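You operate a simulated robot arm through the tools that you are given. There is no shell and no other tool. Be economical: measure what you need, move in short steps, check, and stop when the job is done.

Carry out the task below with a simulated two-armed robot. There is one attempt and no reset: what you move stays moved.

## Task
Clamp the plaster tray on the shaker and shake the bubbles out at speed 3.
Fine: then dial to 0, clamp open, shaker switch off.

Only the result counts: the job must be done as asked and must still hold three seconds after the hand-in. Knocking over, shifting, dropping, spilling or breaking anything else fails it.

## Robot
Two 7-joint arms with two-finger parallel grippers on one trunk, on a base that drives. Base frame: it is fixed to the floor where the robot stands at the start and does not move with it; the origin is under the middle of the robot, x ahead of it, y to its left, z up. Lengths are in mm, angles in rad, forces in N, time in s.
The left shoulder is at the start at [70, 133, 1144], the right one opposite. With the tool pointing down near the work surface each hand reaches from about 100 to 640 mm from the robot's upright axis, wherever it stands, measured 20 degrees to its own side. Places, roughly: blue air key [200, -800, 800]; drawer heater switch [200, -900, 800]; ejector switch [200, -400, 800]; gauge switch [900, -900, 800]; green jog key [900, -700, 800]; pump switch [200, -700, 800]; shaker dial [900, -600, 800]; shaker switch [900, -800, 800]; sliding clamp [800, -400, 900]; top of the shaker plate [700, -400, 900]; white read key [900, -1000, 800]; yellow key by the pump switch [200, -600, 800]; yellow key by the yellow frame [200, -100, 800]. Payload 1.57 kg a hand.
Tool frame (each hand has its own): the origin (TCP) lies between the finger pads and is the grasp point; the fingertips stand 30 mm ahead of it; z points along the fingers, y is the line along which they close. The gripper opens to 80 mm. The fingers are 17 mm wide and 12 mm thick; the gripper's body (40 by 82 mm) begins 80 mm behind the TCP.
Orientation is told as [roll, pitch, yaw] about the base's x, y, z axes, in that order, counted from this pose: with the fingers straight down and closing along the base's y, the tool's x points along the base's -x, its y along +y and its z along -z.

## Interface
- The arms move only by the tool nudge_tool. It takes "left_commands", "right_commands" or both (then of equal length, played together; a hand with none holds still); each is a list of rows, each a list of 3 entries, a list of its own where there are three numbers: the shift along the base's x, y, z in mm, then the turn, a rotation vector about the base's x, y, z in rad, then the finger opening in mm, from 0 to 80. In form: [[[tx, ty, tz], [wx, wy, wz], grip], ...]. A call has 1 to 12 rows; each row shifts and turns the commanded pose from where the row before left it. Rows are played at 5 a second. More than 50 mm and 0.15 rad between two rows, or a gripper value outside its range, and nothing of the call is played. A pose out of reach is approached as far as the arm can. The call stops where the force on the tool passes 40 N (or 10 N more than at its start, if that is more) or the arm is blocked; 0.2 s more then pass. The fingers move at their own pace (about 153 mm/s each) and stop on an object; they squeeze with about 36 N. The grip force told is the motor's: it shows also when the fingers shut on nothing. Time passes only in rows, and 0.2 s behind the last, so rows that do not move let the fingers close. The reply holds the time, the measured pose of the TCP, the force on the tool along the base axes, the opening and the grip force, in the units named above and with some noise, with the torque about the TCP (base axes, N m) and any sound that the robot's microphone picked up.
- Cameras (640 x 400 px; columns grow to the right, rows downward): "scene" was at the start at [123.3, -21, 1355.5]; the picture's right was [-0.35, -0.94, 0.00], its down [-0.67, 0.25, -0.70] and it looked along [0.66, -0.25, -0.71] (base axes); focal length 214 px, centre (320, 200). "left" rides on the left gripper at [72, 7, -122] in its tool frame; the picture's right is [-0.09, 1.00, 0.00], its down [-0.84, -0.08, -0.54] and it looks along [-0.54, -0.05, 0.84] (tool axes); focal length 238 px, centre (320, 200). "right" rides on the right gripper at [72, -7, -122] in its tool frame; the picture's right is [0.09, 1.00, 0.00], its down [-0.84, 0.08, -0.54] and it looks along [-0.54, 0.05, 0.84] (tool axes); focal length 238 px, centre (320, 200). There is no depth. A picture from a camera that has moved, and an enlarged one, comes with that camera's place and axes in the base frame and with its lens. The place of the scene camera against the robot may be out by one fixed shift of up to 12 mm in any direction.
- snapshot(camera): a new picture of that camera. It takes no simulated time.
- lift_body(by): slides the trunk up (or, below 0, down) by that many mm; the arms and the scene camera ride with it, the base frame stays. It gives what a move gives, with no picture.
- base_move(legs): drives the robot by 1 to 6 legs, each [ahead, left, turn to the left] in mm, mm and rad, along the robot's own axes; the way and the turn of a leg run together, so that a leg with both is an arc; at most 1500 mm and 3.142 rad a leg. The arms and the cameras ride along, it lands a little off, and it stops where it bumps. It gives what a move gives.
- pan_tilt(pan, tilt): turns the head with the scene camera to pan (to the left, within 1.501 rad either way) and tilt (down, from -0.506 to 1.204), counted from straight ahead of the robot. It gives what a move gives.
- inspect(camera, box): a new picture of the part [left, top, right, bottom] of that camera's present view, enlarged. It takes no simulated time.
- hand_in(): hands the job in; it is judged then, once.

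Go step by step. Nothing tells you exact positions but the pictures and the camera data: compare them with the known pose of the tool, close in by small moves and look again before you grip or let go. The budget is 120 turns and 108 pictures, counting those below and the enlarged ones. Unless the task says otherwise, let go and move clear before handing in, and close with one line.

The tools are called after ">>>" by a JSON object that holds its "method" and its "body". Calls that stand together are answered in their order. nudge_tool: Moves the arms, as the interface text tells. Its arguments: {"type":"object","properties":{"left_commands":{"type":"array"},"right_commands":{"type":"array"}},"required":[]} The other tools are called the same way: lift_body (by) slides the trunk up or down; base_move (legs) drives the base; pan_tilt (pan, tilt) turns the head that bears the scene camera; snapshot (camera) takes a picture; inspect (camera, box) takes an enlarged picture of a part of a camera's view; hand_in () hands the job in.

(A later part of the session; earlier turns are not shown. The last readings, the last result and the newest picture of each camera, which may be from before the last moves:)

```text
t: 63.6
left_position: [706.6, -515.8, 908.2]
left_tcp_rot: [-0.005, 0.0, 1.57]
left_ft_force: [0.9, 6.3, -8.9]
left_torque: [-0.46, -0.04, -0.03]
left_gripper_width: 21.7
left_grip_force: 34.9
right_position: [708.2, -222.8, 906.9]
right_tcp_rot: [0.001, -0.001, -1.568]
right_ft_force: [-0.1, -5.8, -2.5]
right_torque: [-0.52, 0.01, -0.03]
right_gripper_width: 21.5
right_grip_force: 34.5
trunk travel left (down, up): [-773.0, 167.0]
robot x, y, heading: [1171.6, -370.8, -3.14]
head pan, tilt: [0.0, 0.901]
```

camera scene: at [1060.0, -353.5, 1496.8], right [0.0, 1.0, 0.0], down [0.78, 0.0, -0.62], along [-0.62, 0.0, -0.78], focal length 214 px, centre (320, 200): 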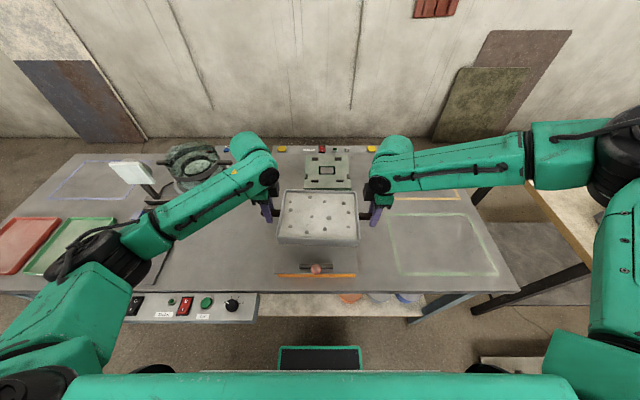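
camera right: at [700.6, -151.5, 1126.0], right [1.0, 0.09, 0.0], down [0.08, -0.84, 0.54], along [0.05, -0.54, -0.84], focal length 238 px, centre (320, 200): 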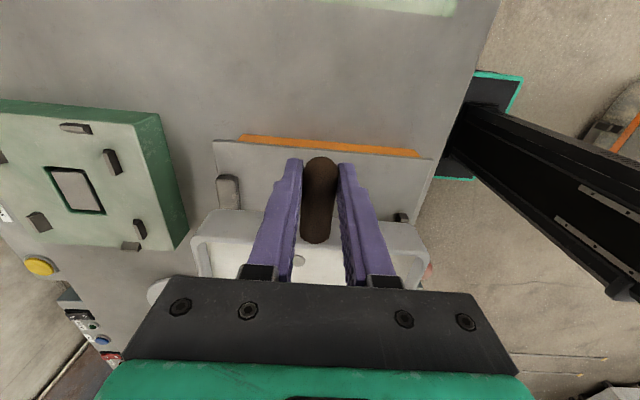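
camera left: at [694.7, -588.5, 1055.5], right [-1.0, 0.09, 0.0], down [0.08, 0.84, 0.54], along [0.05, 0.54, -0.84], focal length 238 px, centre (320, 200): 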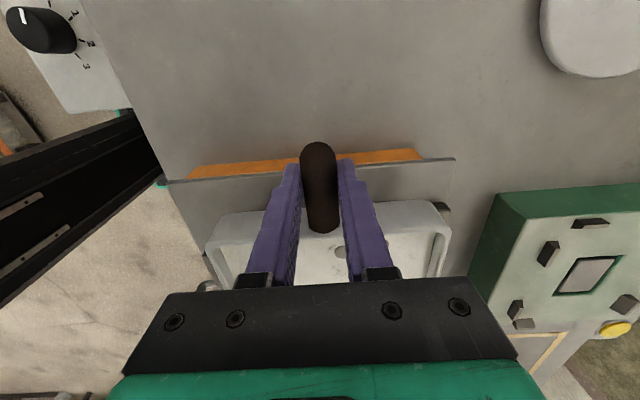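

>>> {"method": "lift_body", "body": {"by": -3}}

>>> {"method": "lift_body", "body": {"by": -3}}

>>> {"method": "snapshot", "body": {"camera": "left"}}

>>> {"method": "snapshot", "body": {"camera": "right"}}

```text
t: 64.2
left_position: [707.9, -516.4, 906.5]
left_tcp_rot: [-0.002, 0.0, 1.57]
left_ft_force: [0.3, 6.1, -8.4]
left_torque: [-0.29, -0.01, -0.03]
left_gripper_width: 21.6
left_grip_force: 34.8
right_position: [707.2, -224.3, 903.0]
right_tcp_rot: [0.003, 0.0, -1.569]
right_ft_force: [-0.7, -5.4, -3.3]
right_torque: [-0.38, 0.02, -0.03]
right_gripper_width: 21.5
right_grip_force: 34.8
trunk travel left (down, up): [-770.0, 170.0]
robot x, y, heading: [1165.9, -371.2, -3.138]
head pan, tilt: [0.0, 0.901]
```

```text
t: 64.7
left_position: [708.6, -517.9, 903.9]
left_tcp_rot: [0.001, 0.0, 1.573]
left_ft_force: [-0.9, 5.7, -2.3]
left_torque: [0.25, 0.03, 0.09]
left_gripper_width: 21.5
left_grip_force: 35.0
right_position: [708.2, -224.0, 902.3]
right_tcp_rot: [0.001, 0.0, -1.57]
right_ft_force: [-1.7, -5.6, 1.8]
right_torque: [0.32, 0.09, 0.07]
right_gripper_width: 21.8
right_grip_force: 34.3
trunk travel left (down, up): [-767.0, 173.0]
robot x, y, heading: [1167.9, -372.0, -3.135]
head pan, tilt: [0.0, 0.901]
```

```text
72 pictures are left
camera left: at [701.9, -588.9, 1026.5], right [-1.0, 0.09, 0.0], down [0.08, 0.84, 0.54], along [0.05, 0.54, -0.84], focal length 238 px, centre (320, 200)
```

left: 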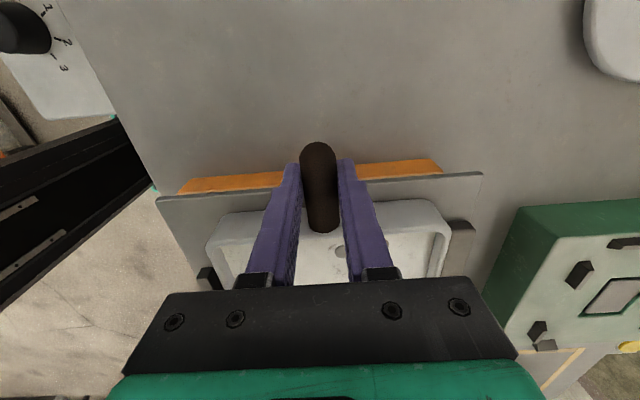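

```text
71 pictures are left
camera right: at [702.1, -153.8, 1024.2], right [1.0, 0.09, 0.0], down [0.08, -0.84, 0.54], along [0.05, -0.54, -0.84], focal length 238 px, centre (320, 200)
```

right: 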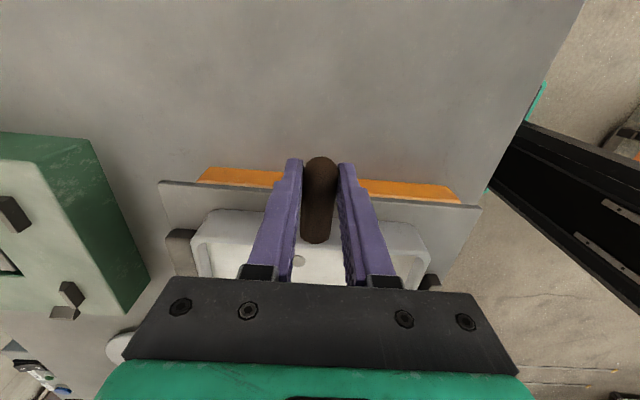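

The tray now rests on the plate between the stop and the clamp. I slide it gently against the stop while still holding.

>>> {"method": "nudge_tool", "body": {"left_commands": [[[-2, 0, 0], [0, 0, 0], 0], [[-2, 0, 0], [0, 0, 0], 0], [[0, 0, 0], [0, 0, 0], 0]], "right_commands": [[[-2, 0, 0], [0, 0, 0], 0], [[-2, 0, 0], [0, 0, 0], 0], [[0, 0, 0], [0, 0, 0], 0]]}}

>>> {"method": "nudge_tool", "body": {"left_commands": [[[-2, 0, 0], [0, 0, 0], 0], [[-2, 0, 0], [0, 0, 0], 0], [[0, 0, 0], [0, 0, 0], 0]], "right_commands": [[[-2, 0, 0], [0, 0, 0], 0], [[-2, 0, 0], [0, 0, 0], 0], [[0, 0, 0], [0, 0, 0], 0]]}}

>>> {"method": "inspect", "body": {"camera": "scene", "box": [220, 150, 420, 275]}}

>>> {"method": "inspect", "body": {"camera": "left", "box": [340, 150, 540, 275]}}

```text
t: 65.5
left_position: [705.8, -515.3, 902.5]
left_tcp_rot: [0.001, 0.001, 1.571]
left_ft_force: [0.8, 4.0, 0.7]
left_torque: [0.97, -0.03, -0.12]
left_gripper_width: 21.6
left_grip_force: 35.2
right_position: [705.5, -223.8, 902.3]
right_tcp_rot: [0.002, 0.0, -1.572]
right_ft_force: [1.1, -4.4, -2.0]
right_torque: [0.42, -0.07, -0.05]
right_gripper_width: 22.0
right_grip_force: 34.4
trunk travel left (down, up): [-767.0, 173.0]
robot x, y, heading: [1168.9, -372.9, -3.141]
head pan, tilt: [0.0, 0.901]
```

```text
t: 66.3
left_position: [701.8, -517.6, 904.0]
left_tcp_rot: [-0.002, 0.003, 1.572]
left_ft_force: [-1.0, -2.1, -4.4]
left_torque: [0.02, -0.03, 0.16]
left_gripper_width: 21.7
left_grip_force: 35.1
right_position: [701.0, -224.5, 901.9]
right_tcp_rot: [-0.001, 0.0, -1.571]
right_ft_force: [5.0, 2.4, 4.9]
right_torque: [-0.22, -0.12, 0.16]
right_gripper_width: 21.6
right_grip_force: 34.3
trunk travel left (down, up): [-767.0, 173.0]
robot x, y, heading: [1168.2, -373.6, -3.138]
head pan, tilt: [0.0, 0.901]
```

```text
3.20 times, centred on (320, 212) of scene
camera zoom: at [1041.0, -365.1, 1397.1], right [0.0, 1.0, 0.0], down [0.78, 0.0, -0.62], along [-0.62, 0.0, -0.78], focal length 686 px, centre (320, 160)
```

zoom: 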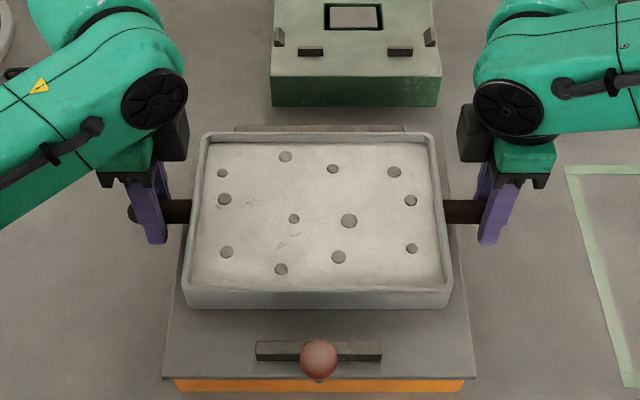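

```text
3.20 times, centred on (440, 212) of left
camera zoom: at [695.7, -588.9, 1026.5], right [-1.0, 0.09, 0.0], down [0.07, 0.84, 0.54], along [0.05, 0.54, -0.84], focal length 763 px, centre (-64, 160)
```

zoom: 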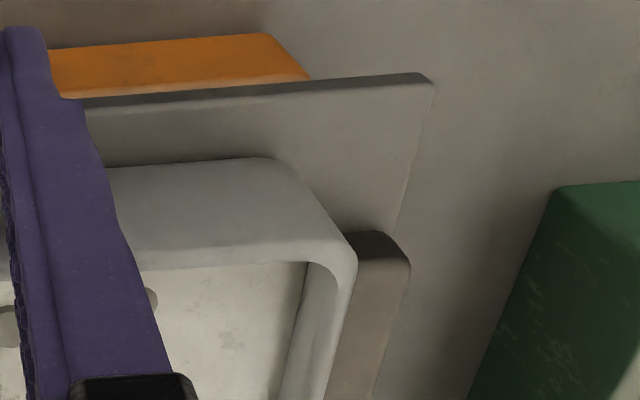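

It looks nearly flush. A last small push.

>>> {"method": "nudge_tool", "body": {"left_commands": [[[-2, 0, 0], [0, 0, 0], 0], [[-2, 0, 0], [0, 0, 0], 0], [[0, 0, 0], [0, 0, 0], 0]], "right_commands": [[[-2, 0, 0], [0, 0, 0], 0], [[-2, 0, 0], [0, 0, 0], 0], [[0, 0, 0], [0, 0, 0], 0]]}}

>>> {"method": "nudge_tool", "body": {"left_commands": [[[-2, 0, 0], [0, 0, 0], 0], [[-2, 0, 0], [0, 0, 0], 0], [[0, 0, 0], [0, 0, 0], 0]], "right_commands": [[[-2, 0, 0], [0, 0, 0], 0], [[-2, 0, 0], [0, 0, 0], 0], [[0, 0, 0], [0, 0, 0], 0]]}}

```text
t: 67.1
left_position: [697.6, -516.7, 904.6]
left_tcp_rot: [-0.002, 0.002, 1.572]
left_ft_force: [8.3, -3.3, 0.0]
left_torque: [-0.07, -0.17, -0.18]
left_gripper_width: 21.3
left_grip_force: 34.3
right_position: [698.0, -224.1, 901.4]
right_tcp_rot: [-0.003, 0.0, -1.569]
right_ft_force: [-0.4, 4.0, -4.2]
right_torque: [0.81, 0.02, -0.01]
right_gripper_width: 21.5
right_grip_force: 34.5
trunk travel left (down, up): [-767.0, 173.0]
robot x, y, heading: [1171.0, -370.7, -3.14]
head pan, tilt: [0.0, 0.901]
```

```text
t: 67.9
left_position: [697.3, -517.1, 904.5]
left_tcp_rot: [-0.001, -0.001, 1.569]
left_ft_force: [24.7, -2.0, -1.5]
left_torque: [0.61, -0.4, -0.23]
left_gripper_width: 21.8
left_grip_force: 35.5
right_position: [700.5, -224.8, 906.3]
right_tcp_rot: [-0.004, 0.002, -1.568]
right_ft_force: [1.8, -1.0, -9.9]
right_torque: [0.6, -0.22, -0.18]
right_gripper_width: 21.6
right_grip_force: 34.9
right hand out of reach, approached as far as the arm can: row 2
trunk travel left (down, up): [-767.0, 173.0]
robot x, y, heading: [1171.8, -374.8, -3.14]
head pan, tilt: [0.0, 0.901]
```

The tray is against the stop. I relax the push and settle the right side, which the arm limit may have lifted slightly.

>>> {"method": "nudge_tool", "body": {"left_commands": [[[2, 0, 0], [0, 0, 0], 0], [[1, 0, 0], [0, 0, 0], 0], [[0, 0, 0], [0, 0, 0], 0]], "right_commands": [[[2, 0, 0], [0, 0, 0], 0], [[1, 0, 0], [0, 0, 0], 0], [[0, 0, 0], [0, 0, 0], 0]]}}

```text
t: 68.7
left_position: [698.4, -516.7, 905.3]
left_tcp_rot: [0.001, -0.004, 1.571]
left_ft_force: [13.8, 9.1, -6.4]
left_torque: [-0.72, -0.05, -0.16]
left_gripper_width: 21.5
left_grip_force: 35.2
right_position: [700.8, -225.1, 905.1]
right_tcp_rot: [-0.004, -0.003, -1.567]
right_ft_force: [0.2, -14.2, -2.2]
right_torque: [-0.06, 0.04, -0.07]
right_gripper_width: 21.7
right_grip_force: 34.4
trunk travel left (down, up): [-767.0, 173.0]
robot x, y, heading: [1169.1, -371.2, -3.14]
head pan, tilt: [0.0, 0.901]
```

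>>> {"method": "lift_body", "body": {"by": -3}}

>>> {"method": "nudge_tool", "body": {"left_commands": [[[1, 0, 0], [0, 0, 0], 0], [[0, 0, 0], [0, 0, 0], 0]], "right_commands": [[[1, 0, 0], [0, 0, 0], 0], [[0, 0, 0], [0, 0, 0], 0]]}}

>>> {"method": "snapshot", "body": {"camera": "left"}}

>>> {"method": "snapshot", "body": {"camera": "right"}}

```text
t: 69.2
left_position: [697.9, -516.7, 903.6]
left_tcp_rot: [0.003, -0.003, 1.572]
left_ft_force: [12.1, 12.1, 1.4]
left_torque: [-0.32, -0.03, -0.2]
left_gripper_width: 21.7
left_grip_force: 34.8
right_position: [700.9, -224.8, 904.2]
right_tcp_rot: [-0.004, -0.001, -1.57]
right_ft_force: [-1.7, -16.8, 0.3]
right_torque: [-0.91, 0.09, -0.18]
right_gripper_width: 22.0
right_grip_force: 34.5
trunk travel left (down, up): [-764.0, 176.0]
robot x, y, heading: [1166.8, -372.2, -3.138]
head pan, tilt: [0.0, 0.901]
```

```text
t: 69.8
left_position: [698.8, -516.6, 903.0]
left_tcp_rot: [0.003, -0.003, 1.57]
left_ft_force: [-1.5, 18.4, 2.0]
left_torque: [-0.31, 0.1, -0.2]
left_gripper_width: 21.4
left_grip_force: 34.5
right_position: [700.2, -224.7, 902.7]
right_tcp_rot: [-0.003, -0.001, -1.568]
right_ft_force: [1.6, -21.2, 6.5]
right_torque: [-0.58, 0.01, -0.17]
right_gripper_width: 21.8
right_grip_force: 35.2
trunk travel left (down, up): [-764.0, 176.0]
robot x, y, heading: [1168.0, -371.8, -3.143]
head pan, tilt: [0.0, 0.901]
```

```text
68 pictures are left
camera left: at [692.0, -589.7, 1025.2], right [-1.0, 0.09, 0.0], down [0.08, 0.83, 0.54], along [0.05, 0.54, -0.84], focal length 238 px, centre (320, 200)
```

left: 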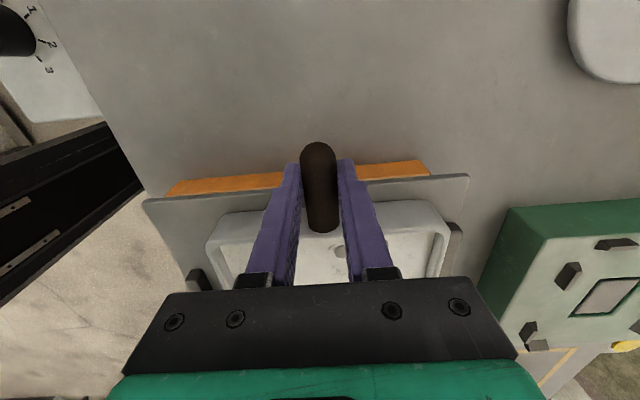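

```text
67 pictures are left
camera right: at [694.5, -153.5, 1024.1], right [1.0, 0.09, 0.0], down [0.08, -0.84, 0.54], along [0.05, -0.54, -0.84], focal length 238 px, centre (320, 200)
```

right: 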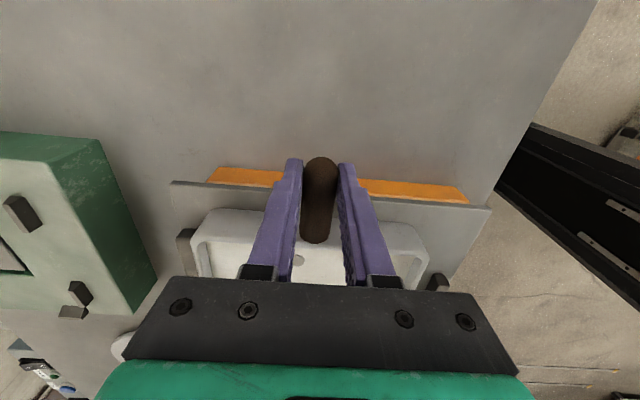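

The hands pull against each other a little along y. I relax that, then open both grippers.

>>> {"method": "nudge_tool", "body": {"left_commands": [[[0, 2, 0], [0, 0, 0], 0], [[0, 2, 0], [0, 0, 0], 0], [[0, 0, 0], [0, 0, 0], 0]]}}

```text
t: 70.6
left_position: [699.6, -515.9, 903.3]
left_tcp_rot: [-0.001, 0.003, 1.574]
left_ft_force: [-1.6, -0.5, 4.6]
left_torque: [0.52, 0.03, -0.14]
left_gripper_width: 21.6
left_grip_force: 33.9
right_position: [700.2, -223.1, 902.2]
right_tcp_rot: [-0.001, 0.005, -1.571]
right_ft_force: [-0.7, -7.4, 10.9]
right_torque: [-0.71, 0.04, 0.01]
right_gripper_width: 21.5
right_grip_force: 35.0
trunk travel left (down, up): [-764.0, 176.0]
robot x, y, heading: [1166.4, -374.7, -3.139]
head pan, tilt: [0.0, 0.901]
```

The forces are small now. I open both hands and rise straight up with the trunk.

>>> {"method": "nudge_tool", "body": {"left_commands": [[[0, 0, 0], [0, 0, 0], 40], [[0, 0, 0], [0, 0, 0], 80], [[0, 0, 0], [0, 0, 0], 80]], "right_commands": [[[0, 0, 0], [0, 0, 0], 40], [[0, 0, 0], [0, 0, 0], 80], [[0, 0, 0], [0, 0, 0], 80]]}}

>>> {"method": "lift_body", "body": {"by": 150}}

>>> {"method": "snapshot", "body": {"camera": "left"}}

>>> {"method": "snapshot", "body": {"camera": "right"}}

>>> {"method": "snapshot", "body": {"camera": "scene"}}

```text
t: 71.4
left_position: [698.4, -513.1, 902.3]
left_tcp_rot: [-0.002, 0.002, 1.571]
left_ft_force: [-0.2, 0.9, -0.9]
left_torque: [0.03, 0.01, -0.01]
left_gripper_width: 80.3
left_grip_force: 0.1
right_position: [701.1, -222.1, 901.1]
right_tcp_rot: [0.004, 0.001, -1.571]
right_ft_force: [0.3, -0.1, 0.4]
right_torque: [0.0, -0.04, -0.02]
right_gripper_width: 80.1
right_grip_force: 0.0
trunk travel left (down, up): [-764.0, 176.0]
robot x, y, heading: [1170.4, -368.9, -3.137]
head pan, tilt: [0.0, 0.901]
```

```text
t: 73.1
left_position: [697.9, -513.0, 1051.5]
left_tcp_rot: [-0.003, 0.0, 1.572]
left_ft_force: [0.5, 0.5, -0.6]
left_torque: [0.01, 0.04, 0.01]
left_gripper_width: 80.0
left_grip_force: 0.0
right_position: [700.3, -223.0, 1050.2]
right_tcp_rot: [-0.001, 0.001, -1.571]
right_ft_force: [0.2, 0.1, 0.0]
right_torque: [0.0, -0.02, -0.01]
right_gripper_width: 79.8
right_grip_force: 0.1
trunk travel left (down, up): [-914.0, 26.0]
robot x, y, heading: [1166.6, -372.6, -3.142]
head pan, tilt: [0.0, 0.901]
```

```text
66 pictures are left
camera left: at [691.6, -585.8, 1174.6], right [-1.0, 0.09, 0.0], down [0.08, 0.84, 0.54], along [0.05, 0.54, -0.84], focal length 238 px, centre (320, 200)
```

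left: 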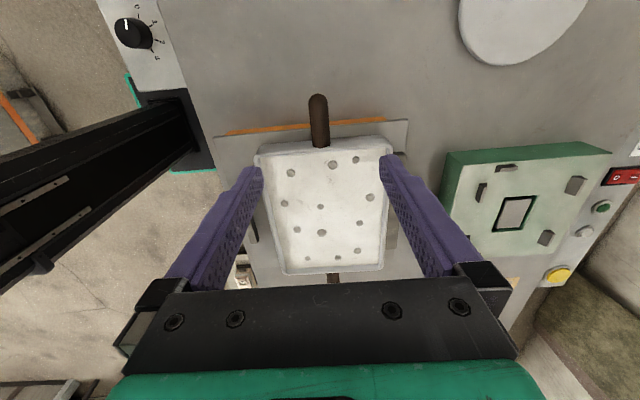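

```text
65 pictures are left
camera right: at [693.4, -152.3, 1172.8], right [1.0, 0.09, 0.0], down [0.08, -0.84, 0.54], along [0.05, -0.54, -0.84], focal length 238 px, centre (320, 200)
```

right: 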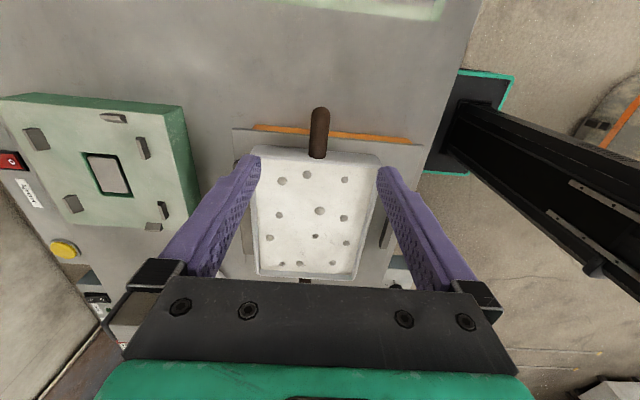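

```text
64 pictures are left
camera scene: at [1039.8, -364.5, 1543.9], right [0.0, 1.0, 0.0], down [0.78, 0.0, -0.62], along [-0.62, 0.0, -0.78], focal length 214 px, centre (320, 200)
```

scene: 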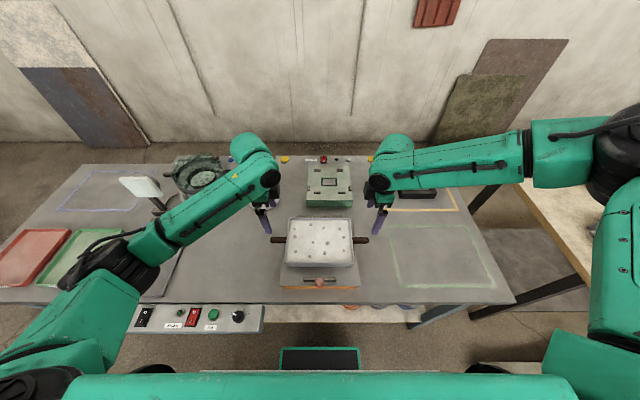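

The tray sits flat against the stop. I now turn both hands back: the right one over the red clamp knob at about [848, -373, 917], the left one toward the dial at about [920, -620].

>>> {"method": "nudge_tool", "body": {"left_commands": [[[15, -9, 0], [0, 0, 0.1309], 80], [[15, -9, 0], [0, 0, 0.1309], 80], [[15, -9, 0], [0, 0, 0.1309], 80], [[15, -9, 0], [0, 0, 0.1309], 80], [[15, -9, 0], [0, 0, 0.1309], 80], [[15, -9, 0], [0, 0, 0.1309], 80], [[15, -9, 0], [0, 0, 0.1309], 80], [[15, -9, 0], [0, 0, 0.1309], 80], [[15, -9, 0], [0, 0, 0.1309], 80], [[15, -9, 0], [0, 0, 0.1309], 80], [[15, -9, 0], [0, 0, 0.1309], 80], [[15, -9, 0], [0, 0, 0.1309], 80]], "right_commands": [[[12, -12, 0], [0, 0, -0.1309], 80], [[12, -12, 0], [0, 0, -0.1309], 80], [[12, -12, 0], [0, 0, -0.1309], 80], [[12, -12, 0], [0, 0, -0.1309], 80], [[12, -12, 0], [0, 0, -0.1309], 80], [[12, -12, 0], [0, 0, -0.1309], 80], [[12, -12, 0], [0, 0, -0.1309], 80], [[12, -12, 0], [0, 0, -0.1309], 80], [[12, -12, 0], [0, 0, -0.1309], 80], [[12, -12, 0], [0, 0, -0.1309], 80], [[12, -12, 0], [0, 0, -0.1309], 80], [[12, -12, 0], [0, 0, -0.1309], 80]]}}

>>> {"method": "snapshot", "body": {"camera": "right"}}

>>> {"method": "snapshot", "body": {"camera": "left"}}

```text
t: 75.7
left_position: [860.9, -624.6, 1039.1]
left_tcp_rot: [-0.002, 0.001, -3.138]
left_ft_force: [0.2, -1.0, 1.0]
left_torque: [0.03, 0.0, -0.01]
left_gripper_width: 80.2
left_grip_force: 0.1
left hand out of reach, approached as far as the arm can: row 11, 12
right_position: [857.8, -323.9, 1075.7]
right_tcp_rot: [0.003, -0.002, 3.143]
right_ft_force: [-1.1, 0.1, 0.7]
right_torque: [0.05, -0.01, 0.05]
right_gripper_width: 80.0
right_grip_force: 0.0
right hand out of reach, approached as far as the arm can: row 5, 6, 7, 8, 9, 10, 11, 12
trunk travel left (down, up): [-914.0, 26.0]
robot x, y, heading: [1169.7, -370.9, -3.136]
head pan, tilt: [0.0, 0.901]
```

```text
63 pictures are left
camera right: at [930.8, -318.4, 1197.7], right [0.09, -1.0, 0.0], down [-0.84, -0.08, 0.54], along [-0.54, -0.05, -0.84], focal length 238 px, centre (320, 200)
```

right: 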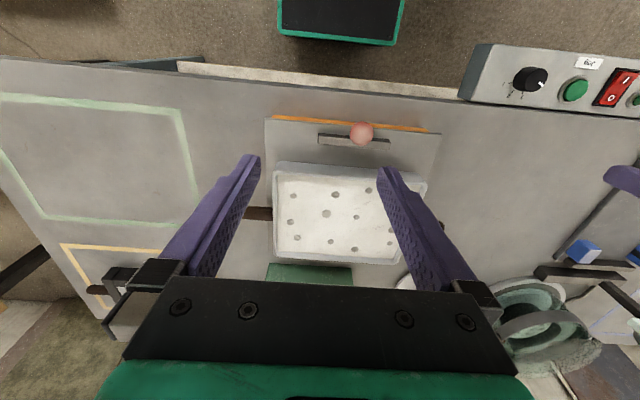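

```text
62 pictures are left
camera left: at [933.5, -631.2, 1162.5], right [-0.09, -1.0, 0.0], down [-0.84, 0.07, 0.54], along [-0.54, 0.05, -0.84], focal length 238 px, centre (320, 200)
```

left: 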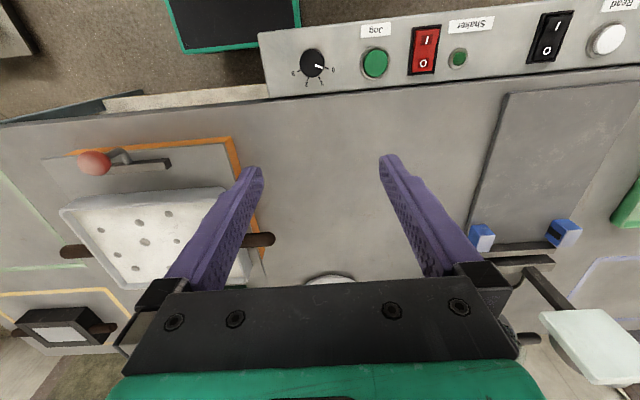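

Too close for that pose. I move the base back 150 mm and left 130 mm so the knob lies to my right and the dial to my left.

>>> {"method": "base_move", "body": {"legs": [[-150, 130, 0]]}}

>>> {"method": "nudge_tool", "body": {"right_commands": [[[-30, 0, 0], [0, 0, 0], 80], [[-30, 0, 0], [0, 0, 0], 80], [[-30, 20, 0], [0, 0, 0], 80], [[-30, 20, 0], [0, 0, 0], 80]]}}

>>> {"method": "snapshot", "body": {"camera": "right"}}

```text
t: 77.3
left_position: [1000.6, -754.2, 1039.7]
left_tcp_rot: [-0.001, 0.004, 3.139]
left_ft_force: [-0.4, -0.4, -0.4]
left_torque: [-0.02, -0.06, -0.02]
left_gripper_width: 79.8
left_grip_force: 0.1
right_position: [998.7, -451.2, 1073.7]
right_tcp_rot: [0.003, 0.001, 3.137]
right_ft_force: [-0.6, -0.5, 0.4]
right_torque: [-0.04, -0.04, 0.0]
right_gripper_width: 80.0
right_grip_force: 0.0
trunk travel left (down, up): [-914.0, 26.0]
robot x, y, heading: [1313.8, -501.7, 3.138]
head pan, tilt: [0.0, 0.901]
```

```text
t: 78.3
left_position: [1001.6, -753.9, 1038.9]
left_tcp_rot: [-0.001, 0.002, 3.14]
left_ft_force: [0.0, -1.7, -0.8]
left_torque: [0.0, -0.02, -0.01]
left_gripper_width: 80.0
left_grip_force: 0.1
right_position: [883.6, -402.1, 1079.3]
right_tcp_rot: [0.0, -0.001, 3.137]
right_ft_force: [-0.4, -0.6, -0.8]
right_torque: [0.01, -0.01, 0.0]
right_gripper_width: 80.0
right_grip_force: 0.1
right hand out of reach, approached as far as the arm can: row 1, 2
trunk travel left (down, up): [-914.0, 26.0]
robot x, y, heading: [1310.1, -501.7, 3.142]
head pan, tilt: [0.0, 0.901]
```

```text
61 pictures are left
camera right: at [956.0, -397.7, 1201.1], right [0.09, -1.0, 0.0], down [-0.84, -0.07, 0.54], along [-0.54, -0.05, -0.84], focal length 238 px, centre (320, 200)
```

right: 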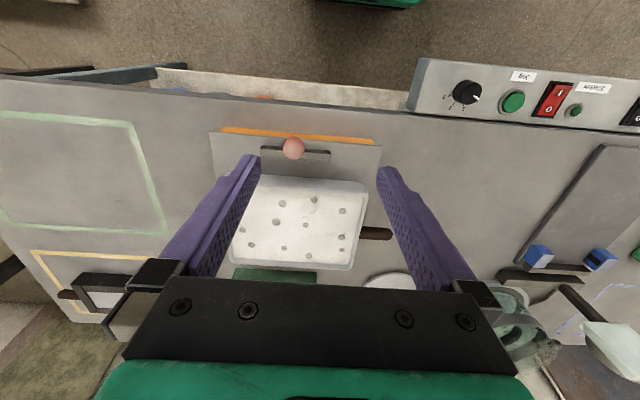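

The knob is triangulated at [849, -374, 919]. I align above it and lower with the trunk.

>>> {"method": "nudge_tool", "body": {"right_commands": [[[-17, 14, 0], [0, 0, 0], 80], [[-17, 14, 0], [0, 0, 0], 80], [[0, 0, 0], [0, 0, 0], 80]]}}

>>> {"method": "lift_body", "body": {"by": -110}}

>>> {"method": "snapshot", "body": {"camera": "right"}}

```text
t: 79.1
left_position: [1002.7, -754.3, 1040.0]
left_tcp_rot: [-0.002, 0.002, 3.138]
left_ft_force: [-0.2, -0.2, 0.3]
left_torque: [0.01, 0.01, -0.02]
left_gripper_width: 80.0
left_grip_force: 0.1
right_position: [851.5, -374.7, 1080.5]
right_tcp_rot: [0.002, 0.001, 3.137]
right_ft_force: [-0.1, -0.8, -0.4]
right_torque: [-0.02, 0.04, 0.01]
right_gripper_width: 80.3
right_grip_force: 0.0
trunk travel left (down, up): [-914.0, 26.0]
robot x, y, heading: [1311.9, -507.0, 3.138]
head pan, tilt: [0.0, 0.901]
```

```text
t: 80.5
left_position: [1002.4, -755.0, 929.6]
left_tcp_rot: [-0.001, 0.001, 3.137]
left_ft_force: [0.5, -0.9, -0.1]
left_torque: [0.01, -0.01, -0.01]
left_gripper_width: 79.9
left_grip_force: 0.1
right_position: [852.1, -375.4, 970.3]
right_tcp_rot: [0.001, -0.001, 3.138]
right_ft_force: [0.6, -0.2, 0.4]
right_torque: [0.04, 0.01, -0.03]
right_gripper_width: 80.0
right_grip_force: 0.1
trunk travel left (down, up): [-804.0, 136.0]
robot x, y, heading: [1312.5, -507.0, 3.141]
head pan, tilt: [0.0, 0.901]
```

```text
60 pictures are left
camera right: at [923.3, -370.0, 1092.4], right [0.09, -1.0, 0.0], down [-0.84, -0.07, 0.54], along [-0.54, -0.05, -0.84], focal length 238 px, centre (320, 200)
```

right: 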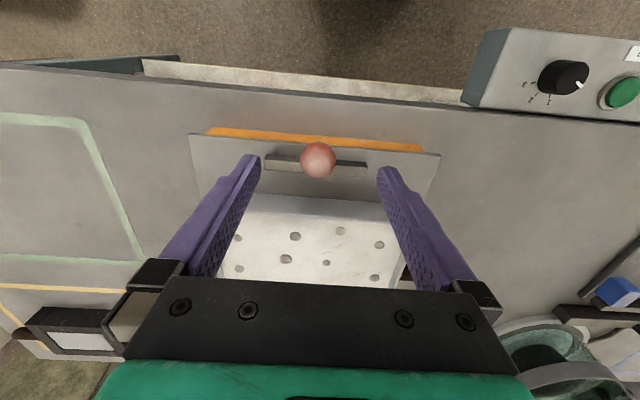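

Aligned. I lower 50 mm onto the knob and look before closing.

>>> {"method": "nudge_tool", "body": {"right_commands": [[[-2, 0, -25], [0, 0, 0], 80], [[0, 0, -25], [0, 0, 0], 80], [[0, 0, 0], [0, 0, 0], 80]]}}

>>> {"method": "snapshot", "body": {"camera": "right"}}

>>> {"method": "inspect", "body": {"camera": "scene", "box": [300, 140, 500, 265]}}

```text
t: 81.3
left_position: [1003.2, -754.9, 930.2]
left_tcp_rot: [-0.002, 0.001, 3.138]
left_ft_force: [-0.2, -0.2, -0.4]
left_torque: [0.02, 0.01, -0.02]
left_gripper_width: 80.0
left_grip_force: 0.0
right_position: [858.6, -366.1, 928.4]
right_tcp_rot: [0.001, -0.001, 3.139]
right_ft_force: [-0.4, 0.0, 0.6]
right_torque: [0.0, 0.0, 0.0]
right_gripper_width: 79.9
right_grip_force: 0.2
right hand out of reach, approached as far as the arm can: row 1, 2
trunk travel left (down, up): [-804.0, 136.0]
robot x, y, heading: [1310.6, -507.9, 3.134]
head pan, tilt: [0.0, 0.901]
```

```text
59 pictures are left
camera right: at [931.3, -359.9, 1050.2], right [0.09, -1.0, 0.0], down [-0.84, -0.07, 0.54], along [-0.54, -0.05, -0.84], focal length 238 px, centre (320, 200)
```

right: 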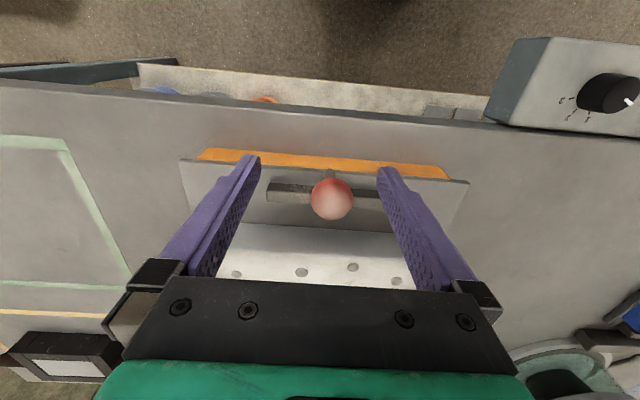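

```text
3.20 times, centred on (400, 202) of scene
camera zoom: at [1183.0, -497.9, 1434.0], right [0.0, 1.0, 0.0], down [0.78, 0.0, -0.62], along [-0.62, 0.0, -0.78], focal length 686 px, centre (64, 192)
```

zoom: 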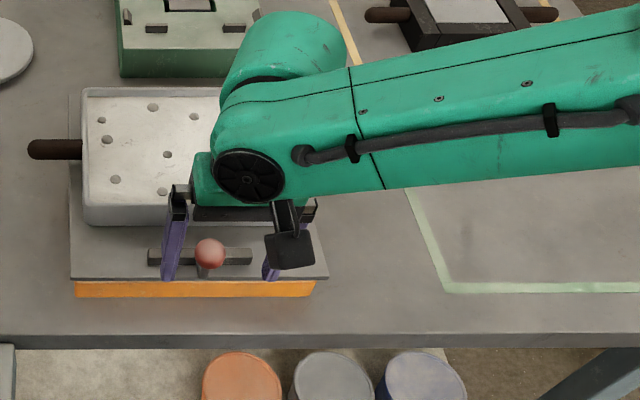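

The arm alone hits its limit, so I go back up with the arm and lower with the trunk instead.

>>> {"method": "nudge_tool", "body": {"right_commands": [[[0, 0, 25], [0, 0, 0], 80], [[0, 0, 25], [0, 0, 0], 80], [[0, 0, 0], [0, 0, 0], 80]]}}

>>> {"method": "lift_body", "body": {"by": -48}}

>>> {"method": "snapshot", "body": {"camera": "right"}}

```text
t: 82.1
left_position: [1002.1, -754.7, 929.9]
left_tcp_rot: [-0.002, 0.002, 3.139]
left_ft_force: [-0.3, -0.5, 0.3]
left_torque: [0.0, -0.02, 0.04]
left_gripper_width: 79.8
left_grip_force: 0.1
right_position: [856.7, -364.9, 980.0]
right_tcp_rot: [0.001, 0.0, 3.137]
right_ft_force: [0.2, 0.2, 0.2]
right_torque: [0.0, 0.0, 0.01]
right_gripper_width: 80.1
right_grip_force: 0.1
trunk travel left (down, up): [-804.0, 136.0]
robot x, y, heading: [1312.7, -507.0, 3.134]
head pan, tilt: [0.0, 0.901]
```

```text
t: 83.0
left_position: [1002.5, -755.2, 881.8]
left_tcp_rot: [-0.001, 0.002, 3.139]
left_ft_force: [-0.1, -0.9, 0.4]
left_torque: [0.02, -0.05, 0.0]
left_gripper_width: 80.0
left_grip_force: 0.0
right_position: [856.5, -366.5, 931.9]
right_tcp_rot: [0.003, -0.001, 3.136]
right_ft_force: [0.4, 0.1, 0.3]
right_torque: [-0.01, -0.02, 0.01]
right_gripper_width: 79.7
right_grip_force: 0.0
trunk travel left (down, up): [-756.0, 184.0]
robot x, y, heading: [1310.4, -505.7, 3.135]
head pan, tilt: [0.0, 0.901]
```

```text
57 pictures are left
camera right: at [930.1, -360.1, 1053.7], right [0.09, -1.0, 0.0], down [-0.84, -0.07, 0.54], along [-0.54, -0.05, -0.84], focal length 238 px, centre (320, 200)
```

right: 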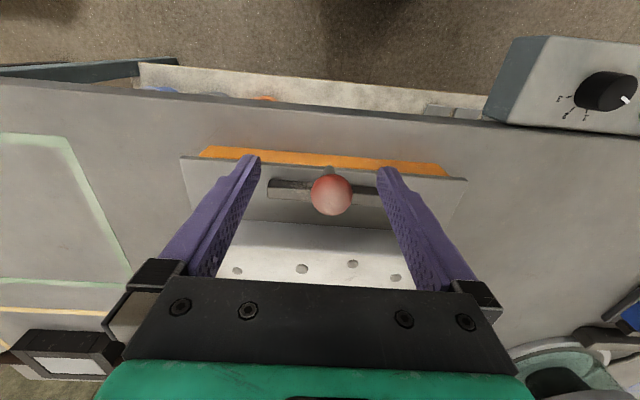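

>>> {"method": "nudge_tool", "body": {"right_commands": [[[-7, -8, -5], [0, 0, 0], 80], [[0, 0, -5], [0, 0, 0], 80]]}}

>>> {"method": "snapshot", "body": {"camera": "right"}}

```text
t: 83.6
left_position: [1003.1, -755.0, 882.2]
left_tcp_rot: [-0.002, 0.002, 3.138]
left_ft_force: [-0.2, 1.0, -0.6]
left_torque: [0.0, 0.01, -0.02]
left_gripper_width: 80.2
left_grip_force: 0.0
right_position: [850.2, -372.8, 922.0]
right_tcp_rot: [0.002, 0.0, 3.136]
right_ft_force: [0.9, -0.3, 0.3]
right_torque: [0.0, -0.01, 0.02]
right_gripper_width: 80.0
right_grip_force: 0.1
trunk travel left (down, up): [-756.0, 184.0]
robot x, y, heading: [1306.5, -505.3, 3.138]
head pan, tilt: [0.0, 0.901]
```

```text
56 pictures are left
camera right: at [922.8, -368.3, 1043.1], right [0.09, -1.0, 0.0], down [-0.84, -0.07, 0.54], along [-0.54, -0.05, -0.84], focal length 238 px, centre (320, 200)
```

right: 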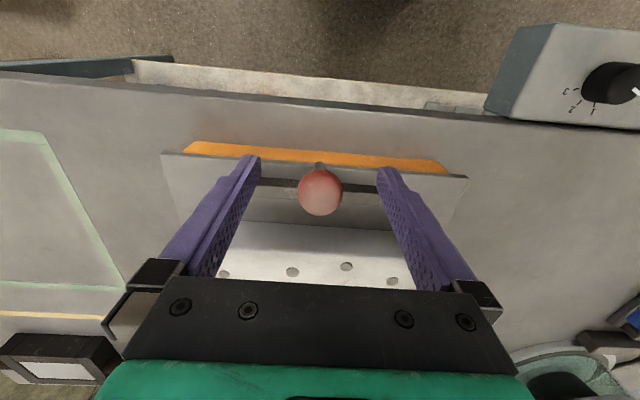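

Centred on the knob. I close on it.

>>> {"method": "nudge_tool", "body": {"right_commands": [[[0, -2, -2], [0, 0, 0], 40], [[0, 0, 0], [0, 0, 0], 0], [[0, 0, 0], [0, 0, 0], 0], [[0, 0, 0], [0, 0, 0], 0]]}}

>>> {"method": "nudge_tool", "body": {"right_commands": [[[-4, 0, 0], [0, 0, 0], 0], [[-4, 0, 0], [0, 0, 0], 0], [[-4, 0, 0], [0, 0, 0], 0], [[-4, 0, 0], [0, 0, 0], 0]]}}

>>> {"method": "snapshot", "body": {"camera": "right"}}

```text
t: 84.6
left_position: [1003.2, -754.3, 881.4]
left_tcp_rot: [0.002, 0.002, 3.137]
left_ft_force: [0.1, 0.6, 0.2]
left_torque: [-0.05, 0.0, -0.01]
left_gripper_width: 79.9
left_grip_force: 0.1
right_position: [850.6, -373.5, 920.5]
right_tcp_rot: [0.002, 0.0, 3.136]
right_ft_force: [-0.1, 4.4, 0.9]
right_torque: [0.05, 0.04, -0.08]
right_gripper_width: 27.0
right_grip_force: 38.0
trunk travel left (down, up): [-756.0, 184.0]
robot x, y, heading: [1312.2, -506.2, 3.144]
head pan, tilt: [0.0, 0.901]
```

```text
t: 85.6
left_position: [1002.8, -755.7, 881.1]
left_tcp_rot: [-0.001, 0.003, 3.139]
left_ft_force: [-0.7, -0.5, -0.1]
left_torque: [-0.01, 0.0, 0.01]
left_gripper_width: 80.0
left_grip_force: 0.0
right_position: [835.2, -373.4, 920.4]
right_tcp_rot: [0.003, -0.002, 3.138]
right_ft_force: [0.4, -4.2, -3.9]
right_torque: [-0.01, -0.54, 0.02]
right_gripper_width: 27.0
right_grip_force: 38.0
right hand out of reach, approached as far as the arm can: row 4
trunk travel left (down, up): [-756.0, 184.0]
robot x, y, heading: [1312.3, -504.0, 3.137]
head pan, tilt: [0.0, 0.901]
```

```text
55 pictures are left
camera right: at [907.6, -368.4, 1041.4], right [0.09, -1.0, 0.0], down [-0.84, -0.07, 0.54], along [-0.54, -0.05, -0.84], focal length 238 px, centre (320, 200)
```

right: 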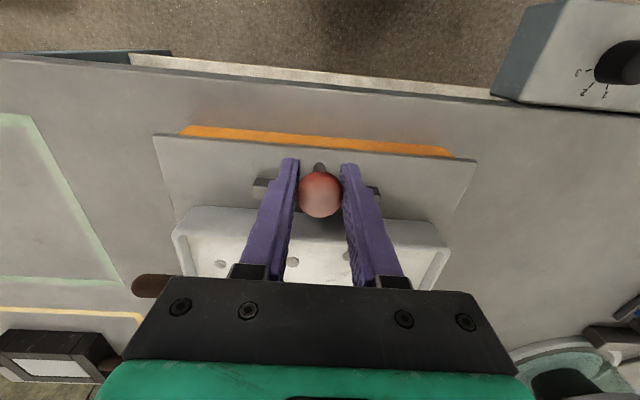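

The clamp slides with the knob (835 now), but the arm is at its limit there. I continue pushing with small base steps, watching the force.

>>> {"method": "base_move", "body": {"legs": [[8, 0, 0]]}}

>>> {"method": "snapshot", "body": {"camera": "right"}}

```text
t: 86.4
left_position: [994.2, -755.4, 881.4]
left_tcp_rot: [-0.004, 0.002, 3.137]
left_ft_force: [0.3, -1.3, 0.1]
left_torque: [0.02, 0.01, -0.05]
left_gripper_width: 80.0
left_grip_force: 0.1
right_position: [827.4, -373.5, 920.2]
right_tcp_rot: [0.002, -0.001, 3.137]
right_ft_force: [1.9, -7.8, -6.2]
right_torque: [-0.03, 0.57, 0.01]
right_gripper_width: 27.3
right_grip_force: 37.5
trunk travel left (down, up): [-756.0, 184.0]
robot x, y, heading: [1299.9, -504.9, 3.143]
head pan, tilt: [0.0, 0.901]
```

```text
54 pictures are left
camera right: at [899.9, -368.5, 1041.5], right [0.09, -1.0, 0.0], down [-0.84, -0.07, 0.54], along [-0.54, -0.05, -0.84], focal length 238 px, centre (320, 200)
```

right: 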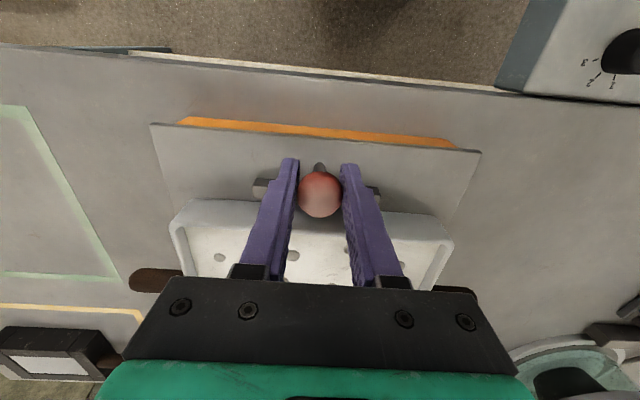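

>>> {"method": "base_move", "body": {"legs": [[7, 0, 0]]}}

>>> {"method": "base_move", "body": {"legs": [[5, 0, 0]]}}

>>> {"method": "snapshot", "body": {"camera": "right"}}

>>> {"method": "inspect", "body": {"camera": "scene", "box": [300, 140, 500, 265]}}

```text
t: 87.1
left_position: [987.4, -755.9, 880.9]
left_tcp_rot: [-0.003, 0.004, 3.138]
left_ft_force: [0.0, -0.7, -0.2]
left_torque: [-0.03, -0.01, -0.01]
left_gripper_width: 80.0
left_grip_force: 0.1
right_position: [819.5, -373.5, 919.6]
right_tcp_rot: [0.004, -0.001, 3.138]
right_ft_force: [-1.6, -4.5, -2.7]
right_torque: [-0.05, 0.03, -0.1]
right_gripper_width: 27.5
right_grip_force: 37.0
trunk travel left (down, up): [-756.0, 184.0]
robot x, y, heading: [1294.9, -502.6, 3.137]
head pan, tilt: [0.0, 0.901]
```

```text
t: 87.8
left_position: [983.0, -755.7, 881.8]
left_tcp_rot: [-0.002, 0.001, 3.138]
left_ft_force: [-0.2, 0.0, -0.1]
left_torque: [-0.02, 0.01, 0.02]
left_gripper_width: 80.2
left_grip_force: 0.1
right_position: [815.7, -373.3, 919.9]
right_tcp_rot: [0.004, 0.0, 3.138]
right_ft_force: [6.8, -3.7, -3.6]
right_torque: [-0.05, -1.07, 0.0]
right_gripper_width: 26.9
right_grip_force: 37.3
trunk travel left (down, up): [-756.0, 184.0]
robot x, y, heading: [1292.8, -505.9, 3.137]
head pan, tilt: [0.0, 0.901]
```

```text
53 pictures are left
camera right: at [888.8, -368.4, 1041.5], right [0.09, -1.0, 0.0], down [-0.84, -0.07, 0.54], along [-0.54, -0.05, -0.84], focal length 238 px, centre (320, 200)
```

right: 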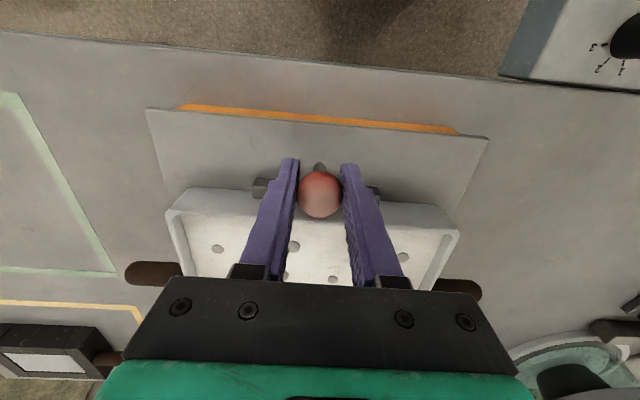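

```text
3.20 times, centred on (400, 202) of scene
camera zoom: at [1163.3, -498.7, 1386.0], right [0.0, 1.0, 0.0], down [0.78, 0.0, -0.62], along [-0.62, 0.0, -0.78], focal length 686 px, centre (64, 192)
```

zoom: 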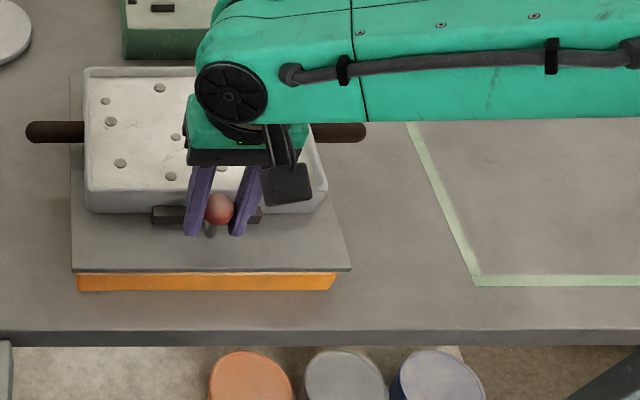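

The bar is about to touch the tray. I press on a little more.

>>> {"method": "base_move", "body": {"legs": [[4, 0, 0]]}}

>>> {"method": "nudge_tool", "body": {"right_commands": [[[-2, 0, 0], [0, 0, 0], 0], [[-2, 0, 0], [0, 0, 0], 0], [[0, 0, 0], [0, 0, 0], 0]]}}

>>> {"method": "inspect", "body": {"camera": "right", "box": [160, 100, 480, 300]}}

```text
t: 88.5
left_position: [981.1, -755.6, 883.9]
left_tcp_rot: [-0.002, -0.001, 3.138]
left_ft_force: [-0.3, 0.1, -0.4]
left_torque: [0.02, -0.04, 0.0]
left_gripper_width: 79.8
left_grip_force: 0.0
right_position: [816.5, -373.0, 919.3]
right_tcp_rot: [0.004, 0.001, 3.139]
right_ft_force: [16.5, -3.0, -4.3]
right_torque: [0.0, -0.87, 0.02]
right_gripper_width: 27.0
right_grip_force: 37.6
trunk travel left (down, up): [-756.0, 184.0]
robot x, y, heading: [1288.8, -509.0, 3.138]
head pan, tilt: [0.0, 0.901]
```

```text
t: 89.3
left_position: [981.2, -757.4, 882.0]
left_tcp_rot: [-0.003, 0.0, 3.137]
left_ft_force: [0.5, 0.3, 0.7]
left_torque: [0.03, -0.01, -0.01]
left_gripper_width: 79.9
left_grip_force: 0.0
right_position: [816.1, -373.5, 920.4]
right_tcp_rot: [0.005, 0.008, 3.14]
right_ft_force: [16.0, -7.8, -7.0]
right_torque: [-0.1, -0.01, 0.08]
right_gripper_width: 26.8
right_grip_force: 37.6
trunk travel left (down, up): [-756.0, 184.0]
robot x, y, heading: [1287.0, -503.5, 3.138]
head pan, tilt: [0.0, 0.901]
```

```text
2.00 times, centred on (320, 200) of right
camera zoom: at [887.6, -368.3, 1042.2], right [0.09, -1.0, 0.0], down [-0.84, -0.07, 0.54], along [-0.53, -0.05, -0.84], focal length 477 px, centre (320, 200)
```

zoom: 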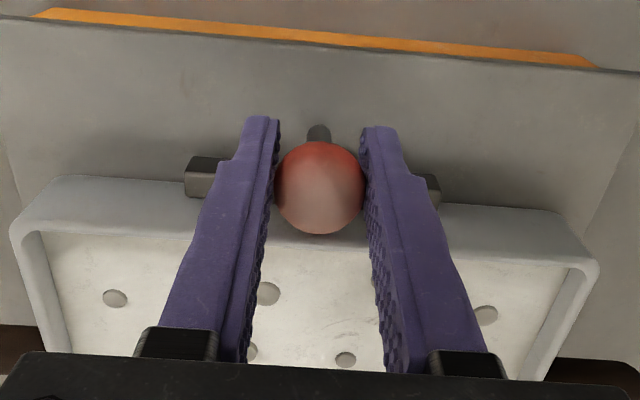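

The bar bears on the tray at 16 N. I add a little more, then release and go up to see whether it holds.

>>> {"method": "base_move", "body": {"legs": [[3, 0, 0]]}}

>>> {"method": "nudge_tool", "body": {"right_commands": [[[0, 0, 0], [0, 0, 0], 40], [[0, 0, 0], [0, 0, 0], 80], [[0, 0, 0], [0, 0, 0], 80]]}}

>>> {"method": "snapshot", "body": {"camera": "right"}}

```text
t: 90.1
left_position: [978.4, -755.8, 881.9]
left_tcp_rot: [-0.004, -0.002, 3.14]
left_ft_force: [0.7, -0.3, -0.3]
left_torque: [-0.01, 0.0, 0.01]
left_gripper_width: 79.9
left_grip_force: 0.1
right_position: [814.5, -373.6, 920.0]
right_tcp_rot: [0.005, 0.005, 3.139]
right_ft_force: [23.6, -8.2, -10.4]
right_torque: [-0.01, -0.09, 0.04]
right_gripper_width: 27.3
right_grip_force: 37.5
trunk travel left (down, up): [-756.0, 184.0]
robot x, y, heading: [1285.6, -505.6, 3.144]
head pan, tilt: [0.0, 0.901]
```

```text
t: 90.9
left_position: [975.7, -754.6, 882.5]
left_tcp_rot: [-0.002, 0.003, 3.137]
left_ft_force: [0.1, -0.2, 0.5]
left_torque: [-0.04, -0.01, 0.0]
left_gripper_width: 80.0
left_grip_force: 0.1
right_position: [810.5, -372.3, 918.2]
right_tcp_rot: [0.006, 0.01, 3.139]
right_ft_force: [0.1, 0.9, 0.1]
right_torque: [0.0, -0.02, 0.0]
right_gripper_width: 80.2
right_grip_force: 0.0
trunk travel left (down, up): [-756.0, 184.0]
robot x, y, heading: [1285.3, -506.5, 3.138]
head pan, tilt: [0.0, 0.901]
```

```text
50 pictures are left
camera right: at [881.2, -366.6, 1041.0], right [0.09, -1.0, 0.01], down [-0.84, -0.07, 0.53], along [-0.53, -0.05, -0.85], focal length 238 px, centre (320, 200)
```

right: 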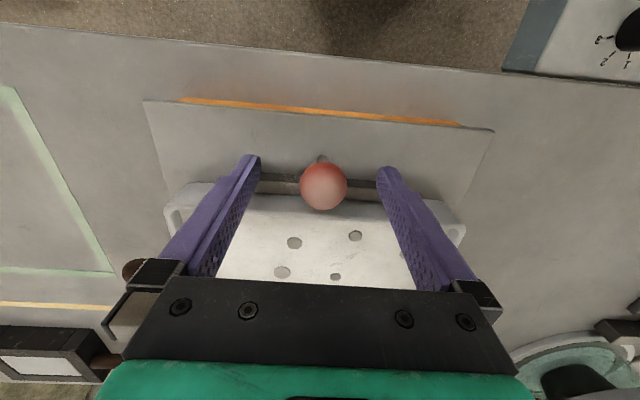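

The clamp stays closed against the tray. I withdraw the right hand upward and look at the shaker switch and dial with the left camera.

>>> {"method": "nudge_tool", "body": {"right_commands": [[[5, 0, 20], [0, 0, 0], 80], [[5, 0, 30], [0, 0, 0], 80], [[20, 20, 40], [0, 0, 0], 80], [[20, 20, 40], [0, 0, 0], 80]], "left_commands": [[[0, 0, 20], [0, 0, 0], 40], [[0, 0, 30], [0, 0, 0], 0], [[0, 0, 30], [0, 0, 0], 0], [[0, 0, 30], [0, 0, 0], 0]]}}

>>> {"method": "snapshot", "body": {"camera": "left"}}

>>> {"method": "snapshot", "body": {"camera": "right"}}

>>> {"method": "pan_tilt", "body": {"pan": 0.4, "tilt": 1.0}}

>>> {"method": "snapshot", "body": {"camera": "scene"}}

```text
t: 91.9
left_position: [957.4, -752.1, 925.5]
left_tcp_rot: [-0.002, 0.002, 3.136]
left_ft_force: [0.4, 0.4, -0.5]
left_torque: [0.03, 0.0, -0.01]
left_gripper_width: 0.0
left_grip_force: 21.1
left hand out of reach, approached as far as the arm can: row 1, 2, 3, 4
right_position: [861.3, -331.1, 1049.3]
right_tcp_rot: [0.006, 0.009, 3.14]
right_ft_force: [0.4, -0.2, -0.1]
right_torque: [0.01, 0.07, 0.01]
right_gripper_width: 80.2
right_grip_force: 0.1
trunk travel left (down, up): [-756.0, 184.0]
robot x, y, heading: [1283.8, -503.1, 3.138]
head pan, tilt: [0.0, 0.901]
```

```text
49 pictures are left
camera left: at [1028.2, -760.1, 1047.8], right [-0.1, -1.0, 0.0], down [-0.84, 0.08, 0.54], along [-0.54, 0.05, -0.84], focal length 238 px, centre (320, 200)
```

left: 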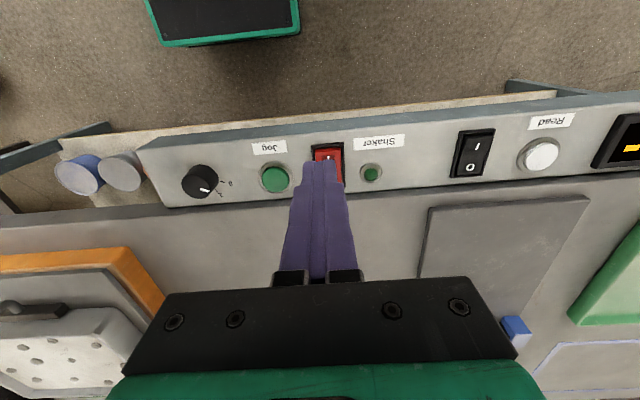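

```text
48 pictures are left
camera right: at [931.5, -324.9, 1171.7], right [0.09, -1.0, 0.01], down [-0.84, -0.07, 0.54], along [-0.53, -0.05, -0.84], focal length 238 px, centre (320, 200)
```

right: 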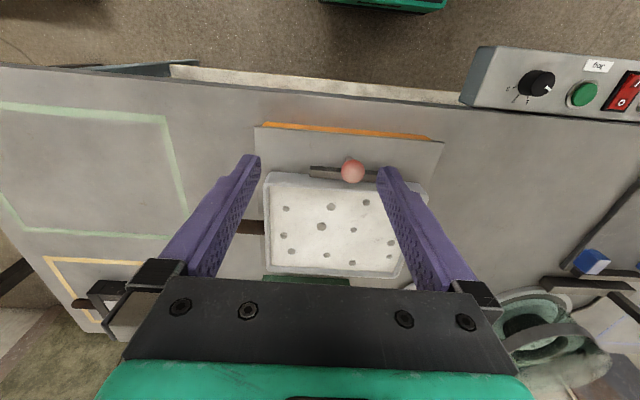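

```text
t: 92.7
left_position: [953.7, -753.1, 923.6]
left_tcp_rot: [-0.002, 0.001, 3.137]
left_ft_force: [0.7, 0.0, 0.1]
left_torque: [0.01, 0.0, 0.05]
left_gripper_width: 0.1
left_grip_force: 21.3
right_position: [855.5, -331.2, 1048.8]
right_tcp_rot: [0.004, 0.01, 3.139]
right_ft_force: [0.3, -0.6, 0.3]
right_torque: [0.01, -0.05, -0.01]
right_gripper_width: 80.0
right_grip_force: 0.1
trunk travel left (down, up): [-756.0, 184.0]
robot x, y, heading: [1284.6, -504.4, 3.136]
head pan, tilt: [0.4, 1.0]
```

```text
47 pictures are left
camera scene: at [1166.6, -524.9, 1378.7], right [-0.39, 0.92, 0.0], down [0.78, 0.32, -0.54], along [-0.5, -0.21, -0.84], focal length 214 px, centre (320, 200)
```

scene: 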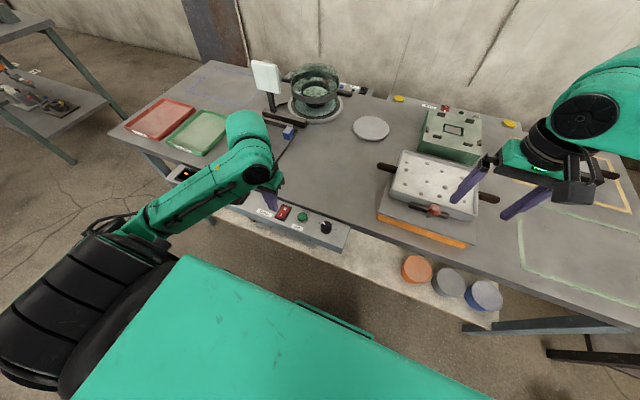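

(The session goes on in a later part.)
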